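You operate a simulated robot arm through the tools that you are given. There is no shell and no other tool.

You run a simulated robot arm. Do the job below in one go: nothing can be reset, and whatever is moved stays where it is left.

JOB
Clamp the orange capped block in the red vise; knock its cap home.
Fine: rubber mallet, laid back after; then ease the jaws and stand the block on the bench end. Set down upright: rubber mallet.
Where things are to end (x, y in the base frame): orange capped block within 0.06 m of [0.67, 0.39].
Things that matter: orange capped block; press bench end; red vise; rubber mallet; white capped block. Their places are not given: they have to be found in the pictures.

Only the result counts: the job must be done as asked and must still hold three seconds after the hand-in. Knocking over, shifting, dropping, spilling or breaking anything else fails it. A push-on lid holds only when it is set on centred and level and pressed home; a screw cap is set on level and turned clockwise until tight.

ROBOT AND FRAMES
A 7-joint arm with a two-finger parallel gripper, fixed in place. Base frame: the origin is at the foot of the arm, x ahead of it, y to its left, z up. Lengths are in m, angles in degrees, forces in N, time in s.
Its first joint turns from -132.0 to 132.0 degrees. Payload 3.91 kg.
The tool frame sits at the grasp point between the pads (the TCP): z along the fingers, y along the line on which they close. The tips reach 0.03 m beyond it. The gripper opens to 0.11 m. The fingers are 0.02 m wide and 0.01 m thick; the gripper's body (0.048 by 0.112 m) begins 0.055 m behind the TCP.
Orientation is that of the tool frame in the base frame, as a unit quaternion [w, x, y, z]. With the fingers straight down and closing along the base's y, the tool's x points along the base's -x, its y along +y and its z along -z.

CONTROLS
- The arm moves only by the tool nudge_tool. Its argument "commands" is one flat list of numbers, 7 for each row, row after row: the shift along the tool's x, y, z in cm, then the turn, a rotation vector about the tool's x, y, z in degrees, then the gripper command, from -1 (shut) to 1 (fully open), values between in proportion. In form: [dx, dy, dz, ax, ay, az, jaw, dx, dy, dz, ax, ay, az, jaw, ...]. A call has 1 to 20 rows; each row shifts and turns the commanded pose from where the row before left it, along the tool's axes as they then stand. Rows are played at 5 a second. More than 0.05 m and 8.6 degrees between two rows, or a gripper value outside its range, and nothing of the call is played. A pose out of reach is approached as far as the arm can. The call stops where the force on the tool passes 50 N (or 10 N more than at its start, if that is more) or the arm is blocked; 0.2 s more then pass. The fingers move at their own pace (about 0.108 m/s each) and stop on an object; they squeeze with about 29 N. The grip force told is the motor's: it shows also when the fingers shut on nothing. Time passes only in rows, and 0.2 s behind the last, so rows that do not move let the fingers close. It gives the time, the measured TCP pose, the force on the tool (base axes), the opening and the grip force at its end, in the units of the frame above (readings bear some noise), with the torque about the TCP (base axes, N m) and any sound that the robot's microphone picked up.
- Cameras (640 x 400 px; columns grow to the right, rows downward): "scene" is fixed at [0.052, 0.6518, 1.4957]; the picture's right is [0.01, -1.00, 0.00], its down [-0.33, -0.00, -0.94] and it looks along [0.94, 0.01, -0.33] (base axes); focal length 265 px, centre (320, 200). "wrist" rides on the gripper at [0.072, 0.017, -0.103] in the tool frame; the picture's right is [-0.23, 0.97, 0.00], its down [-0.76, -0.18, -0.62] and it looks along [-0.61, -0.14, 0.78] (tool axes); focal length 222 px, centre (320, 200).
- grab_frame(camera): a new picture of that camera. It takes no simulated time.
- pixel_to_xyz(camera, pixels): for up to 12 pixels [column, row] of the newest picture of that camera ("zoom" is the newest enlarged one), the place [x, y, z] in the base frame of the surface seen there, good to about 0.003 m. It takes no simulated time.
- zoom(camera, box): a new picture of the part [left, top, right, bottom] of that camera's present view, enlarged. It takes no simulated time.
- hand_in(): hands the job in; it is judged then, once.

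Open the gripper and draw the arm clear of the work before you hand the job in, unless the task says otherwise.

The tools are called after ">>>" as a command line: name --argument value ..., lists and objects as JSON in quotes. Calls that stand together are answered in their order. nudge_tool: Moves the arm, as the interface text tells. Its arguments: {"type":"object","properties":{"commands":{"type":"array"}},"required":["commands"]} The other tools are called the same way: grab_frame (camera) takes a picture; pixel_to_xyz (camera, pixels) gives the place of the surface under pixels of a picture; zoom (camera, box) takes an enlarged picture of a part of a camera's view; hand_in () hands the job in.

At the start:

```text
clock: 0.0
tool_pos: [0.3763, 0.4979, 1.4329]
ee_rot: [0.0, 0.0, 1.0, 0.0]
wrist_force: [0.7, 0.0, 0.3]
wrist_torque: [-0.03, 0.01, 0.01]
opening: 0.1099
finger_force: 0.0
```

scene: 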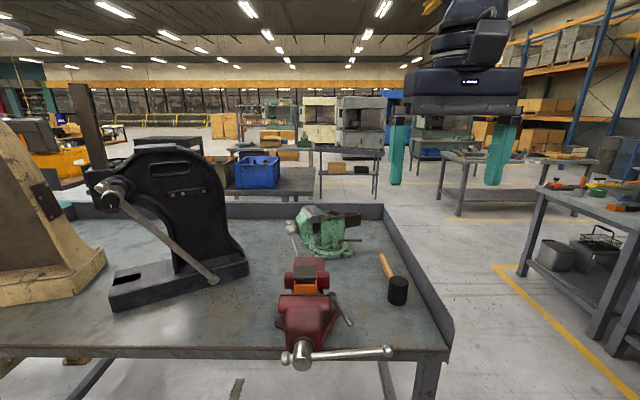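
wrist: 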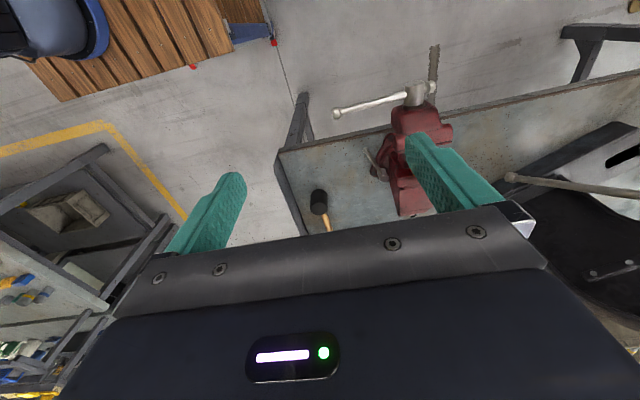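

The scene picture shows the red vise near (305,310), mallet near (395,280), and a green vise at (325,235). I'll zoom in to see the details.

>>> zoom --camera "scene" --box '[240, 190, 460, 380]'

>>> zoom --camera "wrist" --box '[260, 60, 520, 250]'

```text
2.11 times, centred on (350, 285) of scene
```

zoom: 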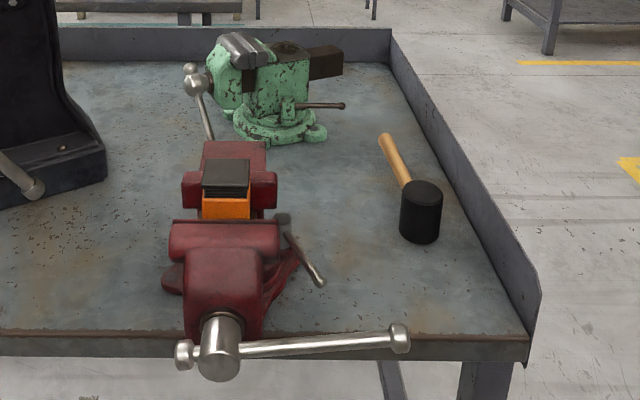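

```text
2.11 times, centred on (390, 155) of wrist
```

zoom: 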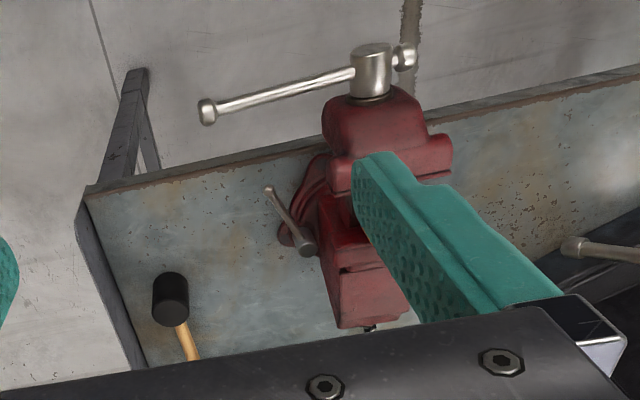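

The orange block with the black cap sits between the red jaws at about (228,195) in the zoomed scene picture. I'll measure the surfaces now.

>>> zoom --camera "scene" --box '[270, 240, 410, 380]'

>>> grab_frame --camera "scene"

>>> pixel_to_xyz --camera "scene" --pixels '[[306, 271], [304, 285], [307, 264], [305, 298], [303, 340], [396, 278], [397, 290], [385, 262], [200, 320], [350, 270], [380, 330], [320, 238]]'

```text
2.86 times, centred on (340, 310) of scene
```

zoom: 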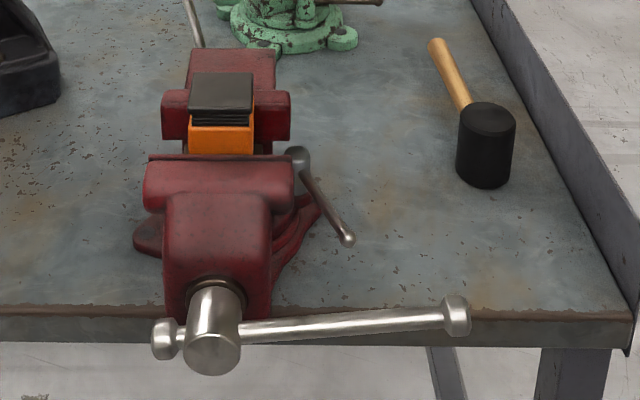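

```text
taken
```

scene: 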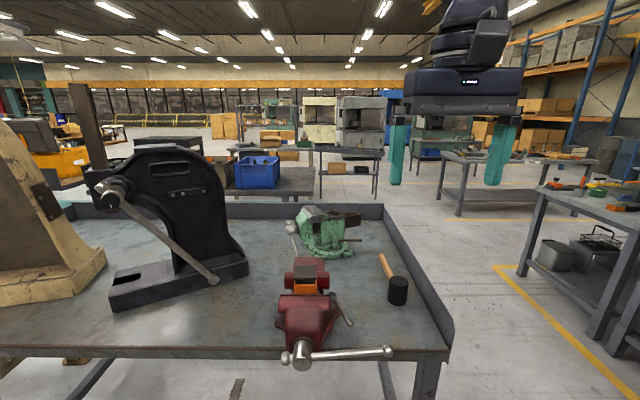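

```text
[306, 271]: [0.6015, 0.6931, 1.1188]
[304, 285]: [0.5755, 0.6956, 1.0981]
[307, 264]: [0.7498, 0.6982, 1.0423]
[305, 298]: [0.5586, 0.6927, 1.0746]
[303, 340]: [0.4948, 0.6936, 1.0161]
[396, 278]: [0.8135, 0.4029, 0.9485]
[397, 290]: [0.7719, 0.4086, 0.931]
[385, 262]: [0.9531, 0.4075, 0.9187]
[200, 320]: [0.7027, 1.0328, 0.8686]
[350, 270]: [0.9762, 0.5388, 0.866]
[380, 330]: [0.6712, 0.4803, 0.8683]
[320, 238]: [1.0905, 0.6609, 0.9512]
```

Bench top is at z≈0.867, the cap top at about (0.60, 0.693, 1.119). I'll measure the vise screw, handle ends, jaws and mallet with zoom pixels.

>>> zoom --camera "scene" --box '[270, 240, 410, 380]'

>>> pixel_to_xyz --camera "zoom" --pixels '[[211, 352], [215, 300], [165, 338], [456, 310], [350, 327], [220, 100], [222, 83], [218, 140], [218, 170], [240, 60], [175, 110], [282, 110]]'

>>> pixel_to_xyz --camera "zoom" --pixels '[[486, 118], [486, 160], [461, 140], [514, 140], [455, 85], [436, 45], [348, 240], [300, 155], [150, 195], [290, 195], [190, 140], [252, 140]]'

```text
2.86 times, centred on (340, 310) of scene
```

zoom: 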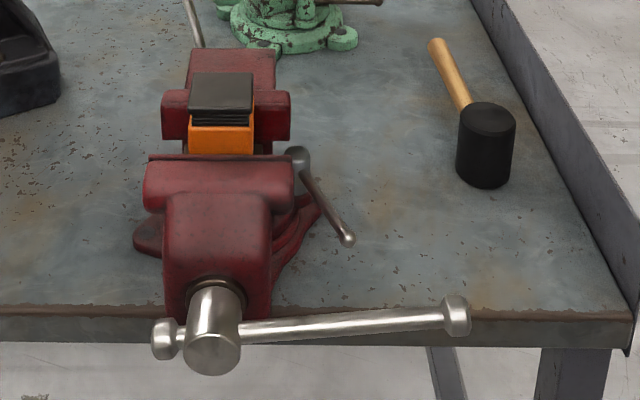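

```text
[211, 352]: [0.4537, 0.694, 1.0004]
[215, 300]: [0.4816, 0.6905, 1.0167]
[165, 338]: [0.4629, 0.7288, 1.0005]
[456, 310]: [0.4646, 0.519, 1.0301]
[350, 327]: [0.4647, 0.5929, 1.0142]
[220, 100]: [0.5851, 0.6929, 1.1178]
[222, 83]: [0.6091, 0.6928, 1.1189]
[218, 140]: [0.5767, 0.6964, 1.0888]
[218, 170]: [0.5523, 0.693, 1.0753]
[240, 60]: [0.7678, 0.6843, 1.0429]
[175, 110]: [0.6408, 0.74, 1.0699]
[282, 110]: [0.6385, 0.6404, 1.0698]
```

```text
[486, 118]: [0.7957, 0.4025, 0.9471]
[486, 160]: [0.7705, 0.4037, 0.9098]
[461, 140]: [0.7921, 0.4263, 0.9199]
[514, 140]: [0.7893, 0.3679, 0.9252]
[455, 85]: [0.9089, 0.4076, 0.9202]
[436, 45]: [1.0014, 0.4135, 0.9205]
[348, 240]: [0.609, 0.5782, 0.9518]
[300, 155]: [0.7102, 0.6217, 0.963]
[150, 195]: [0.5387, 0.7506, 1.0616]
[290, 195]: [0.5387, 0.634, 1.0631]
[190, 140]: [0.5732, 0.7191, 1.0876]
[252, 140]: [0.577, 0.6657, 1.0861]
```

The T-bar runs from y≈0.729 to y≈0.519 at x≈0.465, and the block stands loosely between the jaws. I'll move the wrist camera over the vise to see the gap.

>>> nudge_tool --commands '[-1, 4, 1, 0, 0, 0, 1, -1, 4, 1, 0, 0, 0, 1, -1, 4, 1, 0, 0, 0, 1, -1, 4, 1, 0, 0, 0, 1, 0, 4, 1, 0, 0, 0, 1, 0, 3.7, 1, 0, 0, 0, 1, 0, 0, 1, 0, 0, 0, 1, 0, 0, 1, 0, 0, 0, 1]'

>>> grab_frame --camera "wrist"

>>> grab_frame --camera "scene"

```text
clock: 1.8
tool_pos: [0.4161, 0.7357, 1.3541]
ee_rot: [-0.001, 0.0, 1.0, 0.0]
wrist_force: [-0.8, 0.3, -0.4]
wrist_torque: [-0.02, 0.01, -0.01]
opening: 0.1099
finger_force: 0.1
```

```text
taken
```

wrist: 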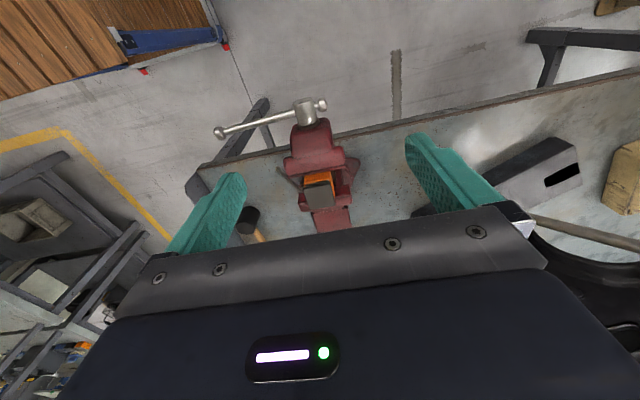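

```text
taken
```

scene: 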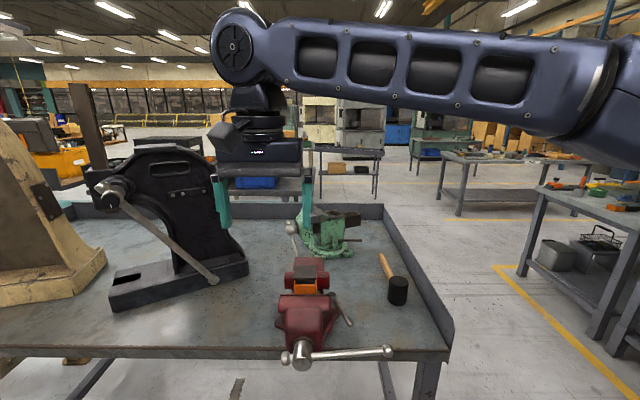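

The vise with the block sits at (320,180) between the fingers in the wrist picture. I'll zoom in there.

>>> zoom --camera "wrist" --box '[210, 90, 400, 240]'

>>> zoom --camera "wrist" --box '[280, 140, 360, 220]'

```text
2.67 times, centred on (305, 165) of wrist
```

zoom: 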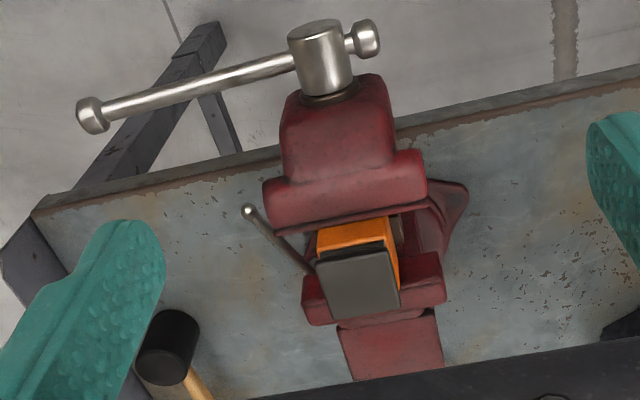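

```text
5.00 times, centred on (320, 180) of wrist
```

zoom: 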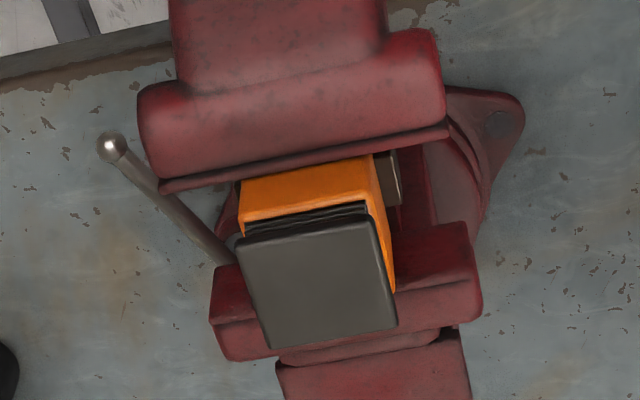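

The cap covers the block top with a step beneath it. I'll take 3D points of the cap corners, block edges and jaw edges.

>>> pixel_to_xyz --camera "zoom" --pixels '[[245, 245], [370, 225], [390, 320], [272, 340], [318, 285], [245, 190], [368, 165], [245, 220], [390, 240], [390, 280], [300, 165], [300, 185]]'

>>> pixel_to_xyz --camera "zoom" --pixels '[[160, 187], [445, 130], [235, 280], [440, 230], [225, 330], [470, 270], [150, 120], [430, 60], [390, 185], [430, 180], [360, 345], [300, 355]]'

```text
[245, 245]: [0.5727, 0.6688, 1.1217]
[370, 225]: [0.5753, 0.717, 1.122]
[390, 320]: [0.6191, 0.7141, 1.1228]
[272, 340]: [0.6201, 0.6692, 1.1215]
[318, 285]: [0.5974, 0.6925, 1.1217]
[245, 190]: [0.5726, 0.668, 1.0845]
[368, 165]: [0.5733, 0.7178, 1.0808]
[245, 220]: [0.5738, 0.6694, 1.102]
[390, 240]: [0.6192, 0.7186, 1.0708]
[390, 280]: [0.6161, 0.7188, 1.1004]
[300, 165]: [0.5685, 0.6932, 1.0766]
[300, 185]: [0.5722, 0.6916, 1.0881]
```

```text
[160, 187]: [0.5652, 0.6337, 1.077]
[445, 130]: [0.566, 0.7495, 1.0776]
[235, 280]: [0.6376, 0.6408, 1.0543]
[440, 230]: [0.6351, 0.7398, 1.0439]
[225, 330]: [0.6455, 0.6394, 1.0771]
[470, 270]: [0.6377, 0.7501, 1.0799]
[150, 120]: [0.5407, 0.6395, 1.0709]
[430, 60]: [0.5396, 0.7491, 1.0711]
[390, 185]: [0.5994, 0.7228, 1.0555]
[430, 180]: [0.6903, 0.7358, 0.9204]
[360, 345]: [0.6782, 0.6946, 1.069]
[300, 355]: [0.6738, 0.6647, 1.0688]
```

The block spans x 0.573–0.620, y 0.669–0.719; jaw faces are at about x 0.567 and 0.637, so it's loose. I'll look for the white capped block elsewhere on the bench.

>>> zoom --camera "scene" --box '[0, 180, 260, 360]'

>>> zoom --camera "scene" --box '[270, 190, 400, 280]'

>>> zoom --camera "wrist" --box '[400, 60, 640, 300]'

```text
2.22 times, centred on (130, 270) of scene
```

zoom: 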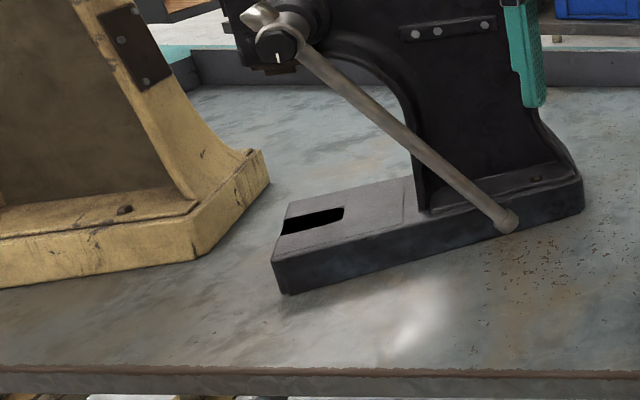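

```text
4.44 times, centred on (335, 235) of scene
```

zoom: 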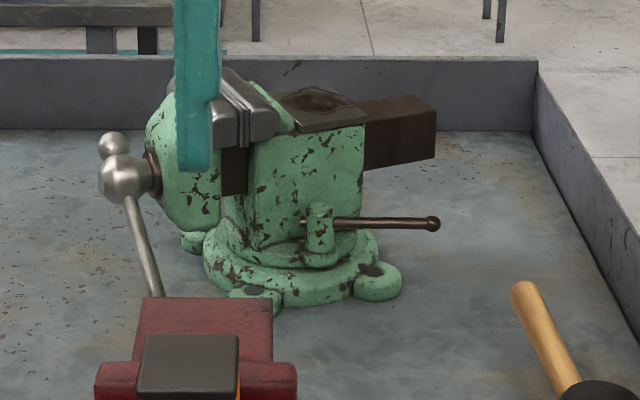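

```text
1.67 times, centred on (520, 180) of wrist
```

zoom: 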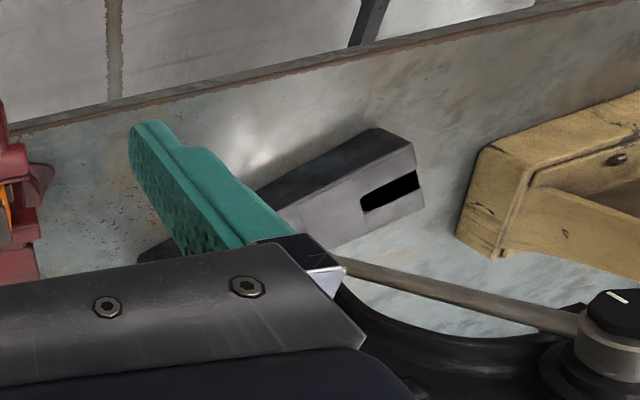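

The white block isn't visible yet; it may be behind the vise. I'll move the camera forward to survey the bench behind it.

>>> nudge_tool --commands '[-4, 0, -1, 0, 0, 0, 1, -4, 0, -1, 0, 0, 0, 1, -4, 0, -1, 0, 0, 0, 1, -4, 0, -1, 0, 0, 0, 1, -2, 0, 0, 0, 0, 0, 1]'

>>> grab_frame --camera "wrist"

```text
clock: 3.0
tool_pos: [0.551, 0.7159, 1.3784]
ee_rot: [0.0, -0.001, 1.0, 0.001]
wrist_force: [-1.0, 0.2, 1.6]
wrist_torque: [0.03, -0.08, -0.01]
opening: 0.1101
finger_force: 0.1
out of reach, approached as far as the arm can: row 3, 4
```

```text
taken
```

wrist: 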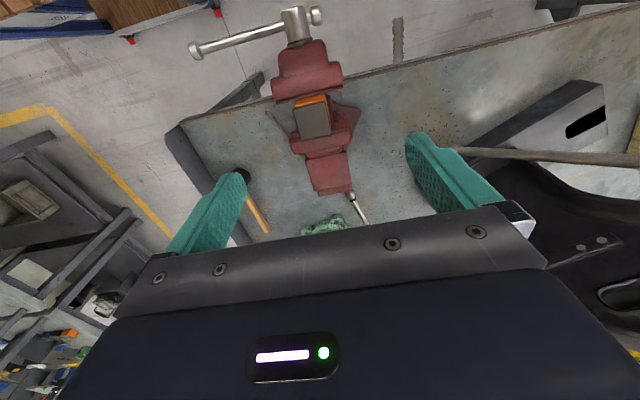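

Nothing stands behind the red vise. I'll measure the bench end around the target point in the scene picture, near (410,330).

>>> grab_frame --camera "scene"

>>> pixel_to_xyz --camera "scene" --pixels '[[410, 330], [410, 345], [430, 330], [440, 320], [420, 300], [360, 345], [445, 345], [150, 200], [325, 240], [345, 322], [350, 318], [400, 245]]'

>>> pixel_to_xyz --camera "wrist" --pixels '[[315, 125], [330, 180], [355, 195], [240, 175], [260, 220], [235, 125], [215, 130], [320, 225], [390, 120], [300, 25], [195, 50], [560, 130]]'

```text
taken
```

scene: 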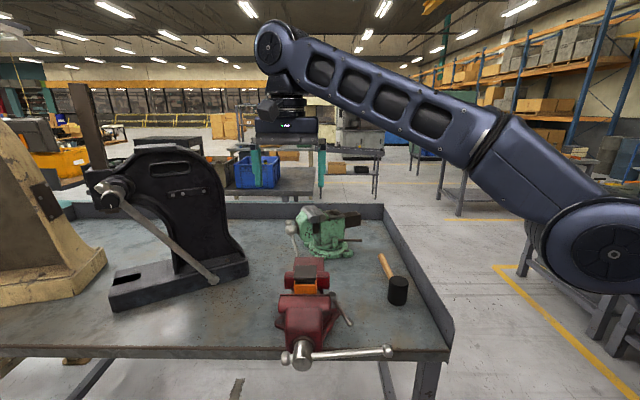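

```text
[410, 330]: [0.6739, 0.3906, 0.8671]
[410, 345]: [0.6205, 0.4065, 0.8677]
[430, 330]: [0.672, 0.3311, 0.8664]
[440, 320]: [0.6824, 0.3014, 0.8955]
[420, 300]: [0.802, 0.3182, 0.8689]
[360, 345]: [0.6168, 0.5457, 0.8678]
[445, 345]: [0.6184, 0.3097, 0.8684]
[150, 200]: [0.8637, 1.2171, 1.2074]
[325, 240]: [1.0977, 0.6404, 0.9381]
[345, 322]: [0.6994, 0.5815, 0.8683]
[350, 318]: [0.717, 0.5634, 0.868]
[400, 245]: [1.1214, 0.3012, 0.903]
```

```text
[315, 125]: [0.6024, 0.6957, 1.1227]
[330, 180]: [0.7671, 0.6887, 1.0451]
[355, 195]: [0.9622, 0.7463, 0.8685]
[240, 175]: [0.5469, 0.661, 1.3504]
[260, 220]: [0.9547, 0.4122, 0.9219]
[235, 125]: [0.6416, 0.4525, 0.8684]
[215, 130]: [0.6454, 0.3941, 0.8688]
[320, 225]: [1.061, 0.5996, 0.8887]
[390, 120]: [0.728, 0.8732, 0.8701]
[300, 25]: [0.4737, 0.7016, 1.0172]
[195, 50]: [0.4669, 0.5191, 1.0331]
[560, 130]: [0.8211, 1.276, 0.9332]
```

The bench end at (0.67,0.39,0.867) is clear bare steel. Let me check how the arm itself is posed, for planning reaches around the vise handle.

>>> pixel_to_xyz --camera "scene" --pixels '[[612, 255], [500, 150], [380, 90], [275, 48], [285, 90], [285, 125], [560, 215], [320, 60]]'

>>> zoom --camera "scene" --box '[260, 240, 400, 380]'

>>> zoom --camera "wrist" --box '[180, 0, 380, 210]'

```text
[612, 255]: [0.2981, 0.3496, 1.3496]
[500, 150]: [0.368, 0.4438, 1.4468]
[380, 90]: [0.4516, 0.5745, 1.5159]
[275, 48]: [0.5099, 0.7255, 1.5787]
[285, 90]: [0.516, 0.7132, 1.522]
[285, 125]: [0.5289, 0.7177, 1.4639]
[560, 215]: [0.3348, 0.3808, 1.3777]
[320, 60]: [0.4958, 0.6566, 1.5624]
```

```text
2.86 times, centred on (330, 310) of scene
```

zoom: 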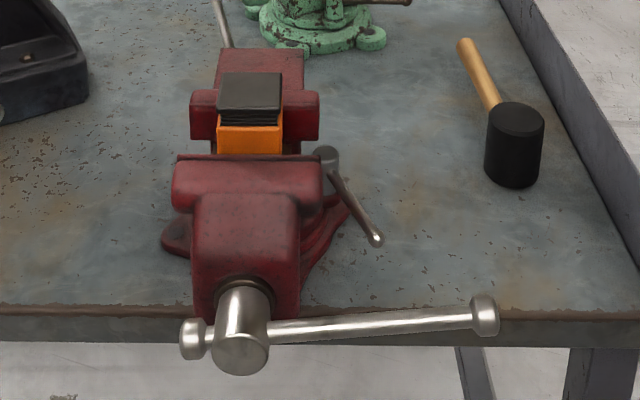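

```text
1.90 times, centred on (280, 105) of wrist
```

zoom: 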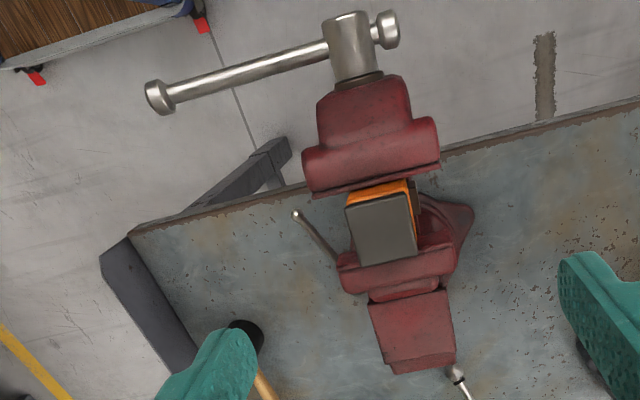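

Plan: grip the long T-bar end (near y≈0.54) with fingers closing along x, then swing it down (clockwise as seen by an operator facing +x). I'll go to a safe spot above the bar and yaw the tool −90°.

>>> nudge_tool --commands '[1.72, -3.32, 1.8, 0, 0, 0, 1, 1.72, -3.32, 1.8, 0, 0, 0, 1, 1.72, -3.32, 1.8, 0, 0, 0, 1, 1.72, -3.32, 1.8, 0, 0, 0, 1, 1.72, -3.32, 1.8, 0, 0, 0, 1, 0, 0, 0, 0, 0, -8.2, 1, 0, 0, 0, 0, 0, -8.2, 1, 0, 0, 0, 0, 0, -8.2, 1, 0, 0, 0, 0, 0, -8.2, 1, 0, 0, 0, 0, 0, -8.2, 1, 0, 0, 0, 0, 0, -8.2, 1, 0, 0, 0, 0, 0, -8.2, 1, 0, 0, 0, 0, 0, -8.2, 1, 0, 0, 0, 0, 0, -8.2, 1, 0, 0, 0, 0, 0, -8.2, 1, 0, 0, 0, 0, 0, -8, 1]'

>>> grab_frame --camera "wrist"

>>> grab_frame --camera "scene"

```text
clock: 6.4
tool_pos: [0.4668, 0.5488, 1.2865]
ee_rot: [0.0, 0.708, -0.706, 0.0]
wrist_force: [0.6, 1.1, 0.2]
wrist_torque: [0.03, 0.02, 0.02]
opening: 0.1097
finger_force: 0.1
```

```text
taken
```

wrist: 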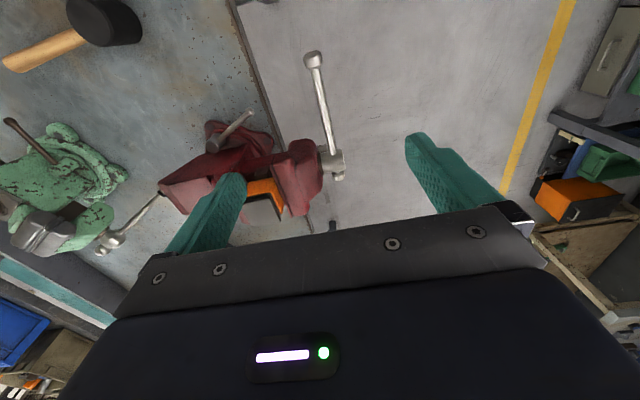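

```text
taken
```

scene: 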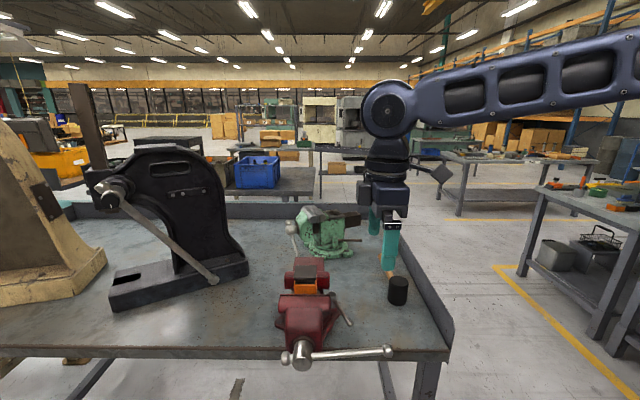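

The bar runs in the wrist picture from (313,58) to (335,160), between the fingers. I'll measure points along it.

>>> pixel_to_xyz --camera "wrist" --pixels '[[313, 57], [317, 75], [320, 90], [325, 115], [330, 140], [334, 158], [340, 180], [316, 66]]'

>>> zoom --camera "wrist" --box '[230, 40, 390, 240]'

```text
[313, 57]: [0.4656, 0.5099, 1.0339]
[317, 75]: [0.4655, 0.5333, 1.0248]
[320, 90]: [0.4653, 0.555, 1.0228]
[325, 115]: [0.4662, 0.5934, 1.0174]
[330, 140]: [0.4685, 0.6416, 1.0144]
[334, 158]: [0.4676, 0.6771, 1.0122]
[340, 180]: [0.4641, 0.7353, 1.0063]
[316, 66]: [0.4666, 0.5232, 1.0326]
```

```text
2.00 times, centred on (310, 140) of wrist
```

zoom: 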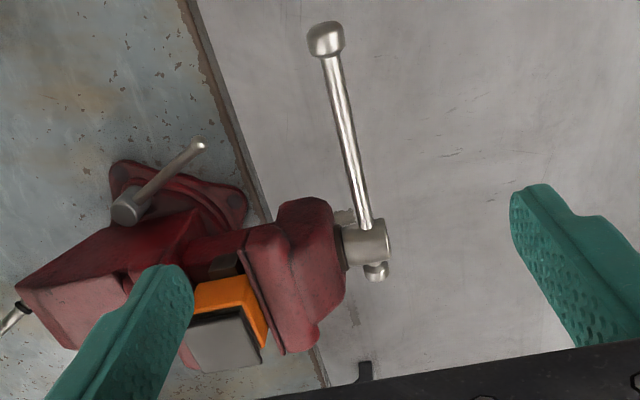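

The bar axis is at x≈0.466, about 7° up toward −y. I'll descend with open fingers to straddle it at y≈0.555.

>>> nudge_tool --commands '[-0.1, 0, 4.5, 0, 0, 0, 1, -0.1, 0, 4.5, 0, 0, 0, 1, -0.1, 0, 4.5, 0, 0, 0, 1, -0.1, 0, 4.5, 0, 0, 0, 1, -0.1, 0, 4.5, 0, 0, 0, 1, -0.1, 0.1, 4.5, 0, 0, 0, 1]'

>>> grab_frame --camera "wrist"

```text
clock: 7.8
tool_pos: [0.4659, 0.5551, 1.0173]
ee_rot: [-0.001, -0.707, 0.707, 0.0]
wrist_force: [-0.6, 0.1, 0.7]
wrist_torque: [0.02, -0.01, 0.02]
opening: 0.1099
finger_force: 0.0
```

```text
taken
```

wrist: 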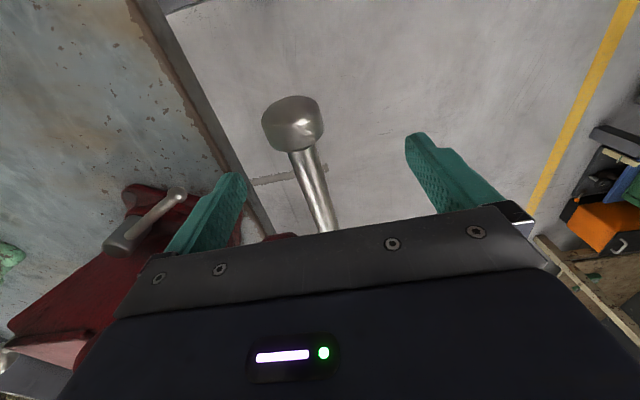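

The bar lies between the fingers with the knob at (293,125). I'll shut the gripper on it.

>>> nudge_tool --commands '[0, 0, 0, 0, 0, 0, -1, 0, 0, 0, 0, 0, 0, -1, 0, 0, 0, 0, 0, 0, -1, 0, 0, 0, 0, 0, 0, -1]'

>>> grab_frame --camera "scene"

```text
clock: 8.8
tool_pos: [0.4682, 0.5555, 1.0173]
ee_rot: [0.001, -0.707, 0.707, -0.001]
wrist_force: [28.1, 7.5, -1.2]
wrist_torque: [0.22, -0.11, -0.01]
opening: 0.0147
finger_force: 44.7
```

```text
taken
```

scene: 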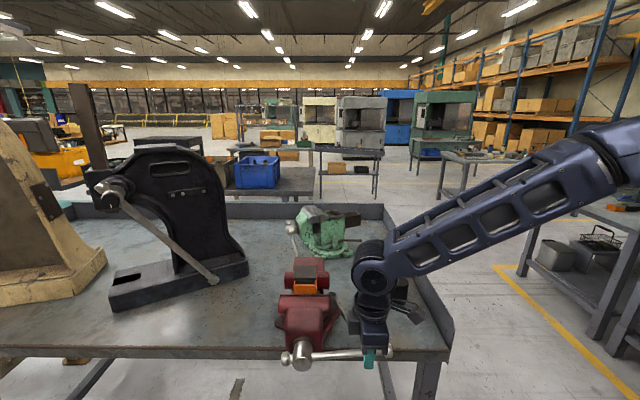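

The grip is on (opening 0.0147) but I feel +28 N in x, so the bar is slightly farther in +x; I'll shift 3 mm that way to relieve it.

>>> nudge_tool --commands '[0, -0.25, 0, 0, 0, 0, -1, 0, 0, 0, 0, 0, 0, -1]'

```text
clock: 9.4
tool_pos: [0.4683, 0.5543, 1.0168]
ee_rot: [0.0, -0.707, 0.708, 0.0]
wrist_force: [14.7, -0.6, 1.5]
wrist_torque: [0.34, -0.03, -0.18]
opening: 0.0144
finger_force: 44.7
```

Force fell to 14.7 N with the position holding; shifting another 2.5 mm.

>>> nudge_tool --commands '[0, -0.25, 0, 0, 0, 0, -1, 0, 0, 0, 0, 0, 0, -1]'

```text
clock: 10.0
tool_pos: [0.4694, 0.5533, 1.0162]
ee_rot: [0.0, 0.708, -0.706, 0.0]
wrist_force: [-9.3, -4.2, 1.1]
wrist_torque: [0.18, 0.08, -0.13]
opening: 0.0148
finger_force: 44.3
```

The grip is nearly centred (bar at x≈0.469). Now I'll swing the bar end down along the arc from +7.5° to about −10° and watch force and jaw.

>>> nudge_tool --commands '[0.05, 0, 0.86, 0, 0, 0, -1, 0.03, 0, 0.86, 0, 0, 0, -1, 0, 0, 0.86, 0, 0, 0, -1, -0.05, 0, 0.86, 0, 0, 0, -1, -0.1, 0, 0.86, 0, 0, 0, -1]'

>>> zoom --camera "scene" --box '[260, 240, 400, 380]'

>>> pixel_to_xyz --camera "zoom" --pixels '[[245, 360], [250, 170], [250, 160], [250, 140], [250, 100], [480, 320]]'

```text
clock: 11.2
tool_pos: [0.47, 0.5558, 0.9752]
ee_rot: [0.0, -0.707, 0.707, 0.0]
wrist_force: [-12.0, 1.4, 9.7]
wrist_torque: [1.33, 0.01, 0.06]
opening: 0.0149
finger_force: 45.1
```

```text
2.86 times, centred on (330, 310) of scene
```

zoom: 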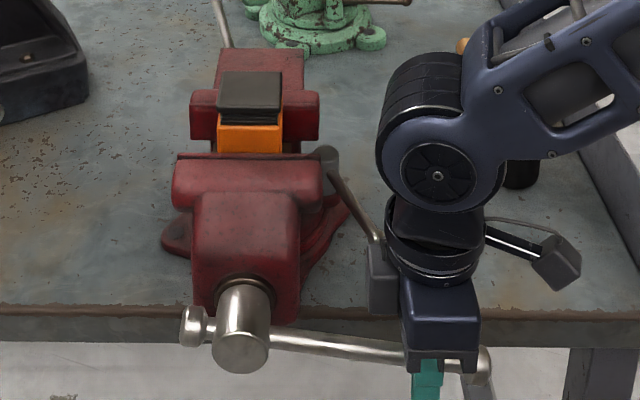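

```text
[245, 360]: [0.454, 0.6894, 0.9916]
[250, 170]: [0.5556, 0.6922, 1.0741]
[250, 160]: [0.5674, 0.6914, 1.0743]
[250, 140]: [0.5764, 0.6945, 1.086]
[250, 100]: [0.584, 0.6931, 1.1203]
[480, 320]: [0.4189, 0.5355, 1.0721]
```

The bar turned to about −10° with ~10 N; the jaw hardly moved yet. I'll continue clockwise, now tilting the tool with the bar (about tool −y) so the gripper stays clear of the hub.

>>> nudge_tool --commands '[-0.473, 0, 1.898, 0, -8, 0, -1, -0.473, 0, 1.898, 0, -8, 0, -1, -0.473, 0, 1.898, 0, -8, 0, -1, -0.473, 0, 1.898, 0, -8, 0, -1, 0, 0, 0, 0, 0, 0, -1]'

>>> zoom --camera "scene" --box '[260, 240, 400, 380]'

>>> pixel_to_xyz --camera "zoom" --pixels '[[245, 355], [250, 170], [250, 160], [250, 140], [250, 100], [195, 320]]'

```text
clock: 12.4
tool_pos: [0.4728, 0.5896, 0.9047]
ee_rot: [0.195, -0.679, 0.68, 0.195]
wrist_force: [12.4, -1.0, -6.0]
wrist_torque: [0.06, -0.09, 0.02]
opening: 0.0145
finger_force: 45.3
```

```text
2.86 times, centred on (330, 310) of scene
```

zoom: 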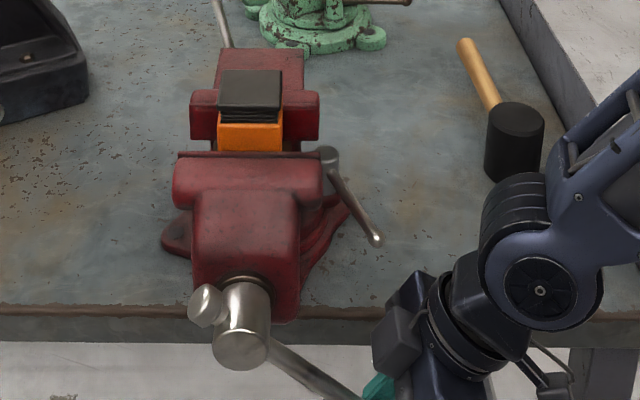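

```text
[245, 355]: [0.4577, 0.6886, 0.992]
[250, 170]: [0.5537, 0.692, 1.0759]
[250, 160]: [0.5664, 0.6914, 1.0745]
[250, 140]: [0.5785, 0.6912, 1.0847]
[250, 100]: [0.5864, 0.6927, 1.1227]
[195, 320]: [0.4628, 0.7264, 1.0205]
```

The bar is now ~42° below horizontal and the hub advanced ~3.5 mm toward the jaws, so about 25–30 mm per turn. I'll continue the arc with the tilt, following the small +x advance.

>>> nudge_tool --commands '[-0.473, -0.1, 1.898, 0, -8, 0, -1, -0.473, -0.08, 1.898, 0, -8, 0, -1, -0.473, -0.08, 1.898, 0, -8, 0, -1, -0.473, -0.08, 1.898, 0, -8, 0, -1, -0.473, -0.08, 1.898, 0, -8, 0, -1, -0.473, -0.08, 1.898, 0, -8, 0, -1]'

>>> zoom --camera "scene" --box '[240, 240, 420, 400]'

```text
clock: 13.8
tool_pos: [0.4771, 0.6933, 0.8594]
ee_rot: [-0.455, 0.541, -0.541, -0.456]
wrist_force: [11.7, 0.5, 11.0]
wrist_torque: [-0.43, 0.08, -0.15]
opening: 0.0148
finger_force: 45.1
```

```text
2.50 times, centred on (330, 320) of scene
```

zoom: 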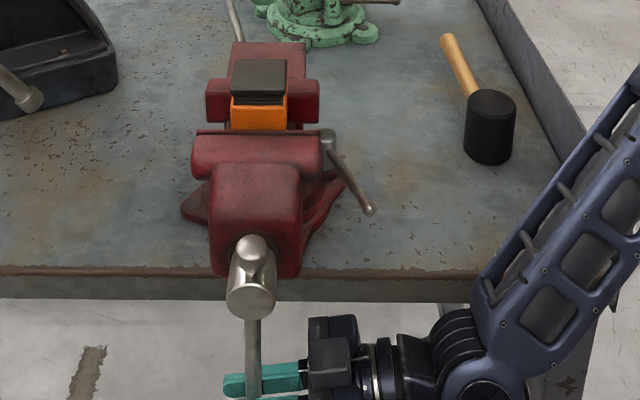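

The bar now hangs straight down (ψ=90°), with 7.7 mm of closing done; about 14 mm (≈180°) remain. I'll carry on with the same arc and tilt as far as the arm allows.

>>> nudge_tool --commands '[-0.473, -0.15, 1.898, 0, -8, 0, -1, -0.473, -0.08, 1.898, 0, -8, 0, -1, -0.473, -0.08, 1.898, 0, -8, 0, -1, -0.473, -0.08, 1.898, 0, -8, 0, -1]'

>>> grab_frame --camera "scene"

```text
clock: 14.8
tool_pos: [0.4792, 0.7671, 0.8801]
ee_rot: [0.586, -0.395, 0.395, 0.587]
wrist_force: [4.0, -10.4, 26.1]
wrist_torque: [-0.93, -0.05, -0.06]
opening: 0.0149
finger_force: 44.7
```

```text
taken
```

scene: 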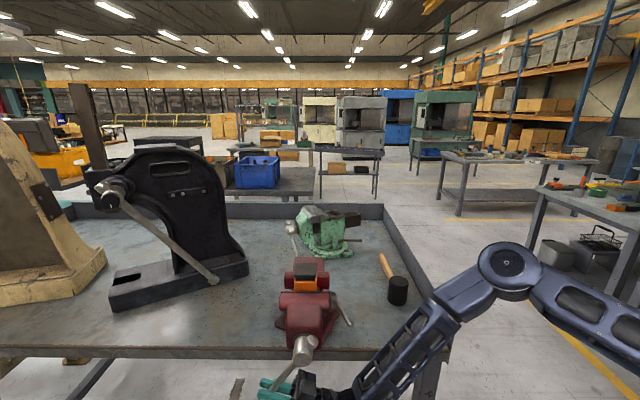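

At ψ≈122° all is well, with a slight inward pull. I'll check how close the forearm is to the bench before going further.

>>> pixel_to_xyz --camera "scene" --pixels '[[507, 262], [450, 300], [420, 330], [385, 365], [310, 390], [303, 350], [308, 270], [308, 287], [306, 298]]'

>>> zoom --camera "scene" --box '[240, 240, 420, 400]'

```text
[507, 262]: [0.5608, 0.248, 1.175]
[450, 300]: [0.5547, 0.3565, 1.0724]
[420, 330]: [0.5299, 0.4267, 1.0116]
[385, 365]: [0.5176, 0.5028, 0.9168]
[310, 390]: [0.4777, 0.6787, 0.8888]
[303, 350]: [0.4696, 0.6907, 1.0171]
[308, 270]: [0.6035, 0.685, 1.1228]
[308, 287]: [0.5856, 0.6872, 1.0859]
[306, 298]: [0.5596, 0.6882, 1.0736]
```

```text
2.50 times, centred on (330, 320) of scene
```

zoom: 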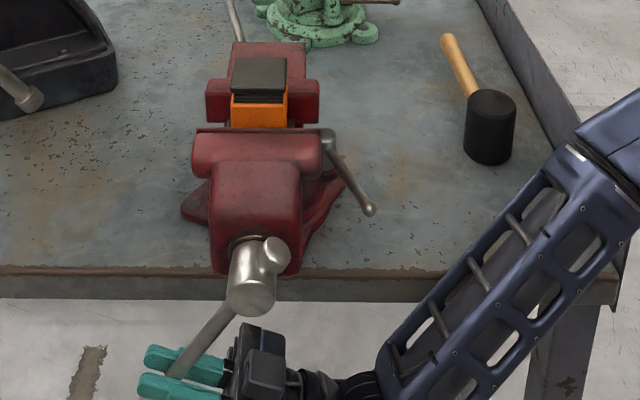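

The forearm is nearing the bench edge (surface at (0.518,0.503,0.917)), so I'll let go here: open, back off in −y, and swing the tool back to pointing down.

>>> nudge_tool --commands '[0, 0, 0, 0, 0, 0, 1, 0, 0, 0, 0, 0, 0, 1, 0, 0, 0, 0, 0, 0, 1, -1.5, 0, -3.71, 0, 0, 0, 1, -1.5, 0, -3.71, 0, 0, 0, 1, -1.5, 0, -3.71, 0, 0, 0, 1, -1.5, 0, -3.71, 0, 0, 0, 1, -1.5, 0, -3.71, 0, 0, 0, 1]'

>>> grab_frame --camera "scene"

```text
clock: 16.6
tool_pos: [0.4801, 0.5673, 0.8798]
ee_rot: [0.586, -0.396, 0.395, 0.586]
wrist_force: [-1.1, 0.1, 0.2]
wrist_torque: [-0.02, 0.03, -0.03]
opening: 0.1101
finger_force: 0.0
```

```text
taken
```

scene: 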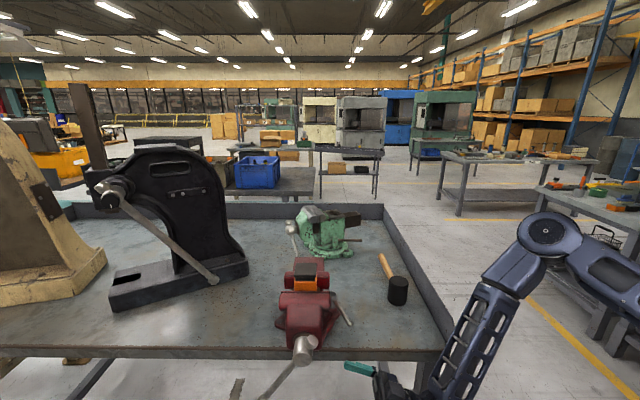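

The bar stayed at ψ≈122° and the gripper is clear. I'll swing the tool back to vertical and then rise.

>>> nudge_tool --commands '[0, 0, 0, 0, 8, 0, 1, 0, 0, 0, 0, 8, 0, 1, 0, 0, 0, 0, 8, 0, 1, 0, 0, 0, 0, 8, 0, 1, 0, 0, 0, 0, 8, 0, 1, 0, 0, 0, 0, 8, 0, 1, 0, 0, 0, 0, 8, 0, 1, 0, 0, 0, 0, 8, 0, 1, 0, 0, 0, 0, 8, 0, 1, 0, 0, 0, 0, 8, 0, 1, 0, 0, 0, 0, 8, 0, 1, 0, 0, 0, 0, 8, 0, 1, 0, 0, 0, 0, 8, 0, 1, 0, 0, 0, 0, 8, 0, 1, 0, 0, -4.5, 0, 0, 0, 1, 0, 0, -4.5, 0, 0, 0, 1, 0, 0, -4.5, 0, 0, 0, 1, 0, 0, -4.5, 0, 0, 0, 1, 0, 0, -4.5, 0, 0, 0, 1, 0, 0, -4.5, 0, 0, 0, 1]'

>>> zoom --camera "scene" --box '[240, 240, 420, 400]'

>>> pixel_to_xyz --camera "zoom" --pixels '[[235, 290], [250, 300], [205, 340], [165, 385], [270, 245], [255, 145], [255, 133], [260, 118], [258, 80], [252, 95]]'

```text
clock: 20.8
tool_pos: [0.48, 0.5671, 1.1487]
ee_rot: [0.0, -0.707, 0.707, 0.0]
wrist_force: [0.3, -0.1, 0.0]
wrist_torque: [0.0, 0.02, -0.03]
opening: 0.1103
finger_force: 0.0
```

```text
2.50 times, centred on (330, 320) of scene
```

zoom: 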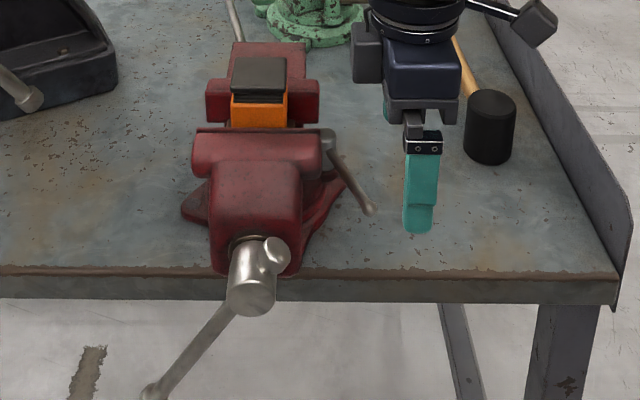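

```text
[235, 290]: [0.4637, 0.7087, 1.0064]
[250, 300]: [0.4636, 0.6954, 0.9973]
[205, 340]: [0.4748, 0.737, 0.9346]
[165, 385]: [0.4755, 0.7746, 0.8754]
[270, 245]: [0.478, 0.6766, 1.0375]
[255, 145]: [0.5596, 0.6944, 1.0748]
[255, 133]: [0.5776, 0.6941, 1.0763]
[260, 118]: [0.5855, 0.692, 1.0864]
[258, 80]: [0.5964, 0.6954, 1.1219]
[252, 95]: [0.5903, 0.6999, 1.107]
```

The bar is at ψ≈122° (end near (165,385)), block and jaw have advanced ~9 mm together. I'll rise and roll the tool +180° so the camera faces +y, for gripping the bar from the +y side.

>>> nudge_tool --commands '[0, 0, -4.5, 0, 0, 0, 1, 0, 0, -4.5, 0, 0, 0, 1, 0, 0, 0, 0, 0, 8.2, 1, 0, 0, 0, 0, 0, 8.2, 1, 0, 0, 0, 0, 0, 8.2, 1, 0, 0, 0, 0, 0, 8.2, 1, 0, 0, 0, 0, 0, 8.2, 1, 0, 0, 0, 0, 0, 8.2, 1, 0, 0, 0, 0, 0, 8.2, 1, 0, 0, 0, 0, 0, 8.2, 1, 0, 0, 0, 0, 0, 8.2, 1, 0, 0, 0, 0, 0, 8.2, 1, 0, 0, 0, 0, 0, 8.2, 1, 0, 0, 0, 0, 0, 8.2, 1, 0, 0, 0, 0, 0, 8.2, 1, 0, 0, 0, 0, 0, 8.2, 1, 0, 0, 0, 0, 0, 8.2, 1, 0, 0, 0, 0, 0, 8.2, 1, 0, 0, 0, 0, 0, 8.2, 1, 0, 0, 0, 0, 0, 8.2, 1]'

>>> nudge_tool --commands '[0, 0, 0, 0, 0, 8.2, 1, 0, 0, 0, 0, 0, 8.2, 1, 0, 0, 0, 0, 0, 8.2, 1, 0, 0, 0, 0, 0, 7.8, 1, 4, 0, 0, 0, 0, 0, 1, 4, 0, 0, 0, 0, 0, 1, 4, 0, 0, 0, 0, 0, 1, 4, 0, 0, 0, 0, 0, 1, 4, 0, 0, 0, 0, 0, 1, 4, 0, 0, 0, 0, 0, 1, 0, 0, 0, 0, 0, 0, 1]'

>>> grab_frame --camera "wrist"

>>> grab_frame --camera "scene"

```text
clock: 25.0
tool_pos: [0.4803, 0.5682, 1.2398]
ee_rot: [0.0, 0.482, 0.876, 0.001]
wrist_force: [0.5, 0.2, -0.4]
wrist_torque: [0.0, -0.02, 0.01]
opening: 0.1096
finger_force: 0.1
```

```text
clock: 27.4
tool_pos: [0.4801, 0.8077, 1.2372]
ee_rot: [0.0, 0.707, 0.707, 0.0]
wrist_force: [0.5, -0.2, 0.3]
wrist_torque: [-0.04, 0.02, 0.06]
opening: 0.1099
finger_force: 0.1
```

```text
taken
```

wrist: 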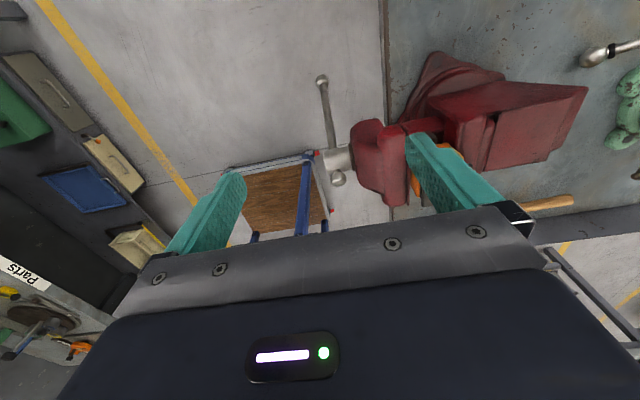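

```text
taken
```

scene: 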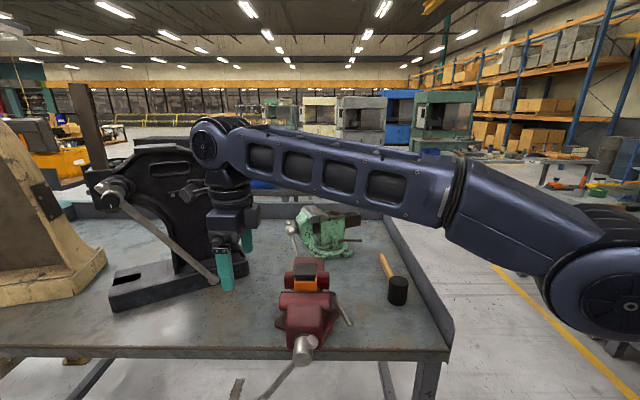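

The bar appears in the wrist picture from the knob at (321,82) to the hub at (337,158). I'll measure it.

>>> pixel_to_xyz --camera "wrist" --pixels '[[321, 82], [323, 95], [326, 110], [329, 125], [332, 140], [336, 156], [338, 178]]'

```text
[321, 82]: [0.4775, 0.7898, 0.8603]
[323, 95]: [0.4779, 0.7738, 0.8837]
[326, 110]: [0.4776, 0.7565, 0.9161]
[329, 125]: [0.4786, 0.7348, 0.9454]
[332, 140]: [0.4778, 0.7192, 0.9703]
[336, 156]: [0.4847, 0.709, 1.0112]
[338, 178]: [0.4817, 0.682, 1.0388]
```

The bar axis is at x≈0.478, still ψ≈122°. I'll tilt −10° and descend over it to grip at r≈0.14, i.e. about (0.478, 0.768, 0.88), stopping partway to check.

>>> nudge_tool --commands '[0, -0.1, 0, 0, -5, 0, 1, 0, 0, 0, 0, -5, 0, 1, 0.38, 0, 3.97, 0, 0, 0, 1, 0.38, 0, 3.97, 0, 0, 0, 1, 0.38, 0, 3.97, 0, 0, 0, 1, 0.38, 0, 3.97, 0, 0, 0, 1, 0.38, 0, 3.97, 0, 0, 0, 1, 0.38, 0, 3.97, 0, 0, 0, 1]'

>>> grab_frame --camera "scene"

>>> grab_frame --camera "wrist"

```text
clock: 29.2
tool_pos: [0.471, 0.7735, 0.9992]
ee_rot: [0.061, 0.705, 0.704, -0.06]
wrist_force: [0.4, -0.2, 0.5]
wrist_torque: [0.0, 0.01, 0.04]
opening: 0.1102
finger_force: 0.1
out of reach, approached as far as the arm can: row 2
```

```text
taken
```

scene: 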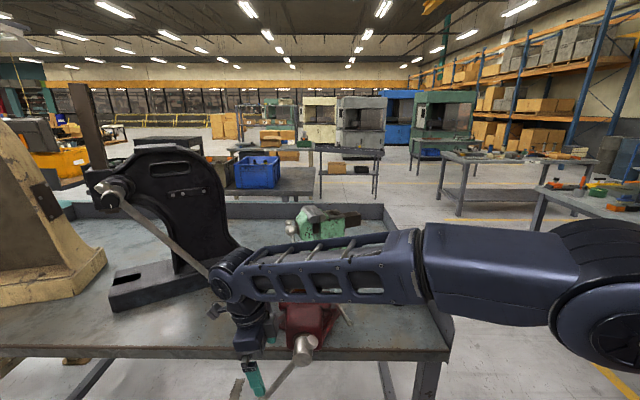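

```text
taken
```

wrist: 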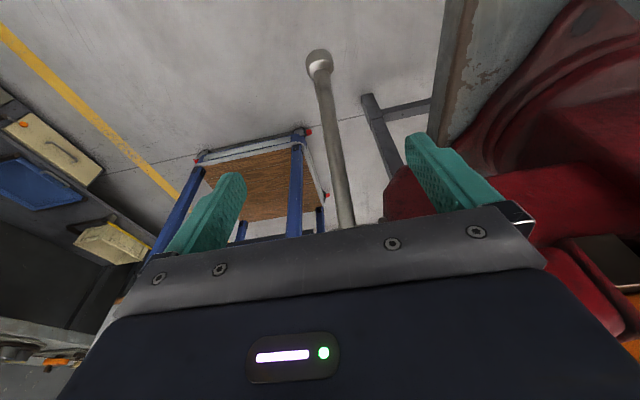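

Row 2 got clipped, so x is now 0.471 and y 0.7735. Before going lower I'll check how close the forearm is to the cap and where the boss of the vise is.

>>> pixel_to_xyz --camera "scene" --pixels '[[310, 262], [310, 285], [340, 245], [340, 290], [280, 250], [280, 290], [230, 285], [400, 260], [245, 340], [305, 315]]'

>>> pixel_to_xyz --camera "wrist" --pixels '[[320, 60], [325, 90], [330, 120], [337, 160], [343, 200], [395, 190], [440, 210], [430, 170], [520, 200], [470, 120]]'

```text
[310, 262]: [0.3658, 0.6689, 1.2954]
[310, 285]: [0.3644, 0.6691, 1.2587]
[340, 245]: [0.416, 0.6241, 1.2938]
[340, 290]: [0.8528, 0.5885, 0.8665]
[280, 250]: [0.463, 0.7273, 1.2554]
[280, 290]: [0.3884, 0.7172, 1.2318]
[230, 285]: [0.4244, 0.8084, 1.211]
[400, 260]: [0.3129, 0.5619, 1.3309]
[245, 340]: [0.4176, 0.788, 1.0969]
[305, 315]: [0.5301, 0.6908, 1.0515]
```

```text
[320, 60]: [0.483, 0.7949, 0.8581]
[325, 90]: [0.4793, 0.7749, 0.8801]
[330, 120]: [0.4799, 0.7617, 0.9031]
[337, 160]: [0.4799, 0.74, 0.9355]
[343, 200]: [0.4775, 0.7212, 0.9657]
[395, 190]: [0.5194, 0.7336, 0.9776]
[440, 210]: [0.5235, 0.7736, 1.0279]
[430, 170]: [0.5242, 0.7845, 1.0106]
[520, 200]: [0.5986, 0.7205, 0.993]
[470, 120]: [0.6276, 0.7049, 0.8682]
```

The forearm is clear of the cap (x≤0.46, z≥1.22) and the boss ends at y≈0.734. I'll descend the last 12 cm, correcting x by +8 mm.

>>> nudge_tool --commands '[0.38, 0.2, 2.95, 0, 0, 0, 1, 0.38, 0.2, 2.95, 0, 0, 0, 1, 0.38, 0.2, 2.95, 0, 0, 0, 1, 0.38, 0.2, 2.95, 0, 0, 0, 1]'

>>> grab_frame --camera "wrist"

>>> zoom --camera "scene" --box '[190, 240, 390, 400]'

```text
clock: 30.2
tool_pos: [0.4788, 0.7686, 0.8794]
ee_rot: [0.061, 0.705, 0.704, -0.061]
wrist_force: [-0.8, -0.4, 0.5]
wrist_torque: [0.01, -0.01, -0.01]
opening: 0.11
finger_force: 0.1
```

```text
taken
```

wrist: 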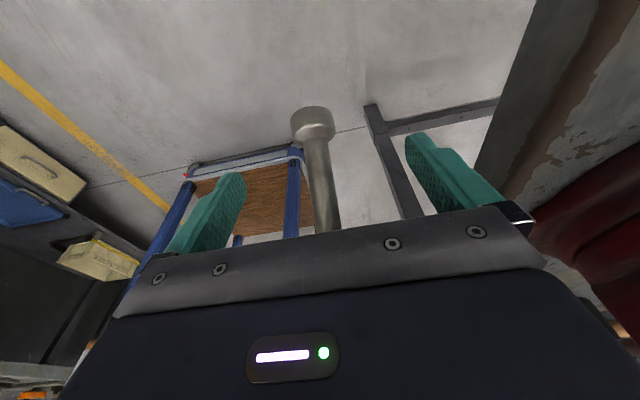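

```text
2.50 times, centred on (290, 320) of scene
```

zoom: 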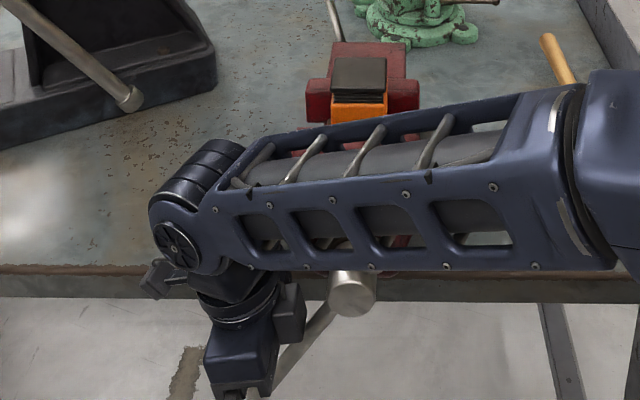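

The bar passes right through the grasp point at (322,190). Closing the gripper on it.

>>> nudge_tool --commands '[0, 0, 0, 0, 0, 0, -1, 0, 0, 0, 0, 0, 0, -1, 0, 0, 0, 0, 0, 0, -1, 0, 0, 0, 0, 0, 0, -1]'

```text
clock: 31.2
tool_pos: [0.4789, 0.7678, 0.8792]
ee_rot: [0.061, 0.705, 0.704, -0.062]
wrist_force: [12.3, 4.8, -0.2]
wrist_torque: [-0.53, -0.1, 0.01]
opening: 0.0148
finger_force: 44.9
```

Grip is good. I'll lift the bar along the arc (8° per row, tilting the tool 4° per row), following the jaw's advance in +x.

>>> nudge_tool --commands '[1.366, 0.12, -1.415, 0, 4, 0, -1, 1.264, 0.07, -1.507, 0, 4, 0, -1, 1.156, 0.07, -1.591, 0, 4, 0, -1, 1.042, 0.07, -1.668, 0, 4, 0, -1]'

>>> zoom --camera "scene" --box '[190, 240, 390, 400]'

```text
clock: 32.2
tool_pos: [0.4814, 0.8217, 0.9392]
ee_rot: [-0.038, 0.706, 0.706, 0.037]
wrist_force: [-3.9, -9.7, -5.7]
wrist_torque: [0.6, -0.07, -0.23]
opening: 0.015
finger_force: 45.2
```

```text
2.50 times, centred on (290, 320) of scene
```

zoom: 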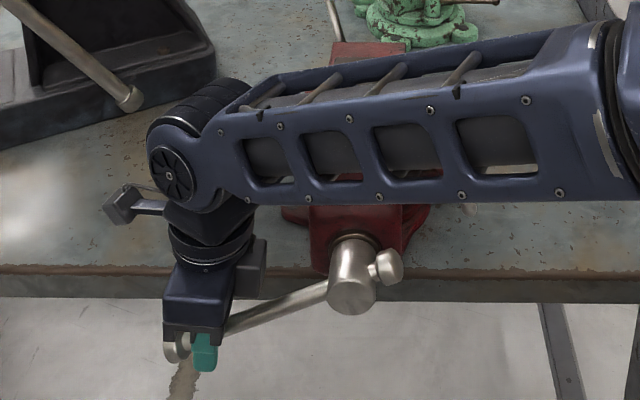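

ψ≈155° and smooth (~11 N). Continuing the arc upward on the +y side.

>>> nudge_tool --commands '[0.923, 0.05, -1.737, 0, 4, 0, -1, 0.8, 0.06, -1.797, 0, 4, 0, -1, 0.673, 0.06, -1.848, 0, 4, 0, -1, 0.542, 0.06, -1.891, 0, 4, 0, -1, 0.409, 0.06, -1.924, 0, 4, 0, -1]'

>>> zoom --camera "scene" --box '[190, 240, 390, 400]'

```text
clock: 33.4
tool_pos: [0.4822, 0.8315, 1.0337]
ee_rot: [-0.16, 0.688, 0.69, 0.158]
wrist_force: [-34.5, 3.2, -11.7]
wrist_torque: [0.7, 0.42, -0.27]
opening: 0.0149
finger_force: 45.0
```

```text
2.50 times, centred on (290, 320) of scene
```

zoom: 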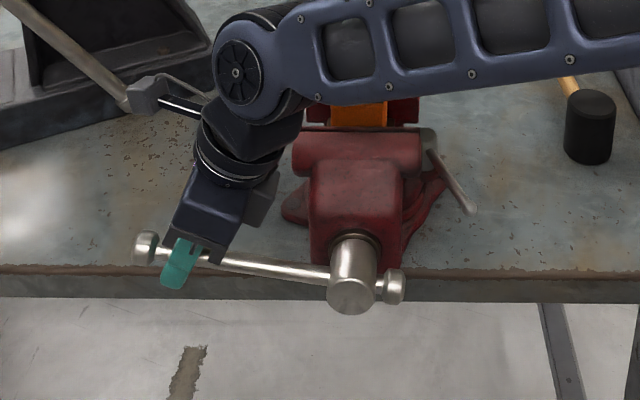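

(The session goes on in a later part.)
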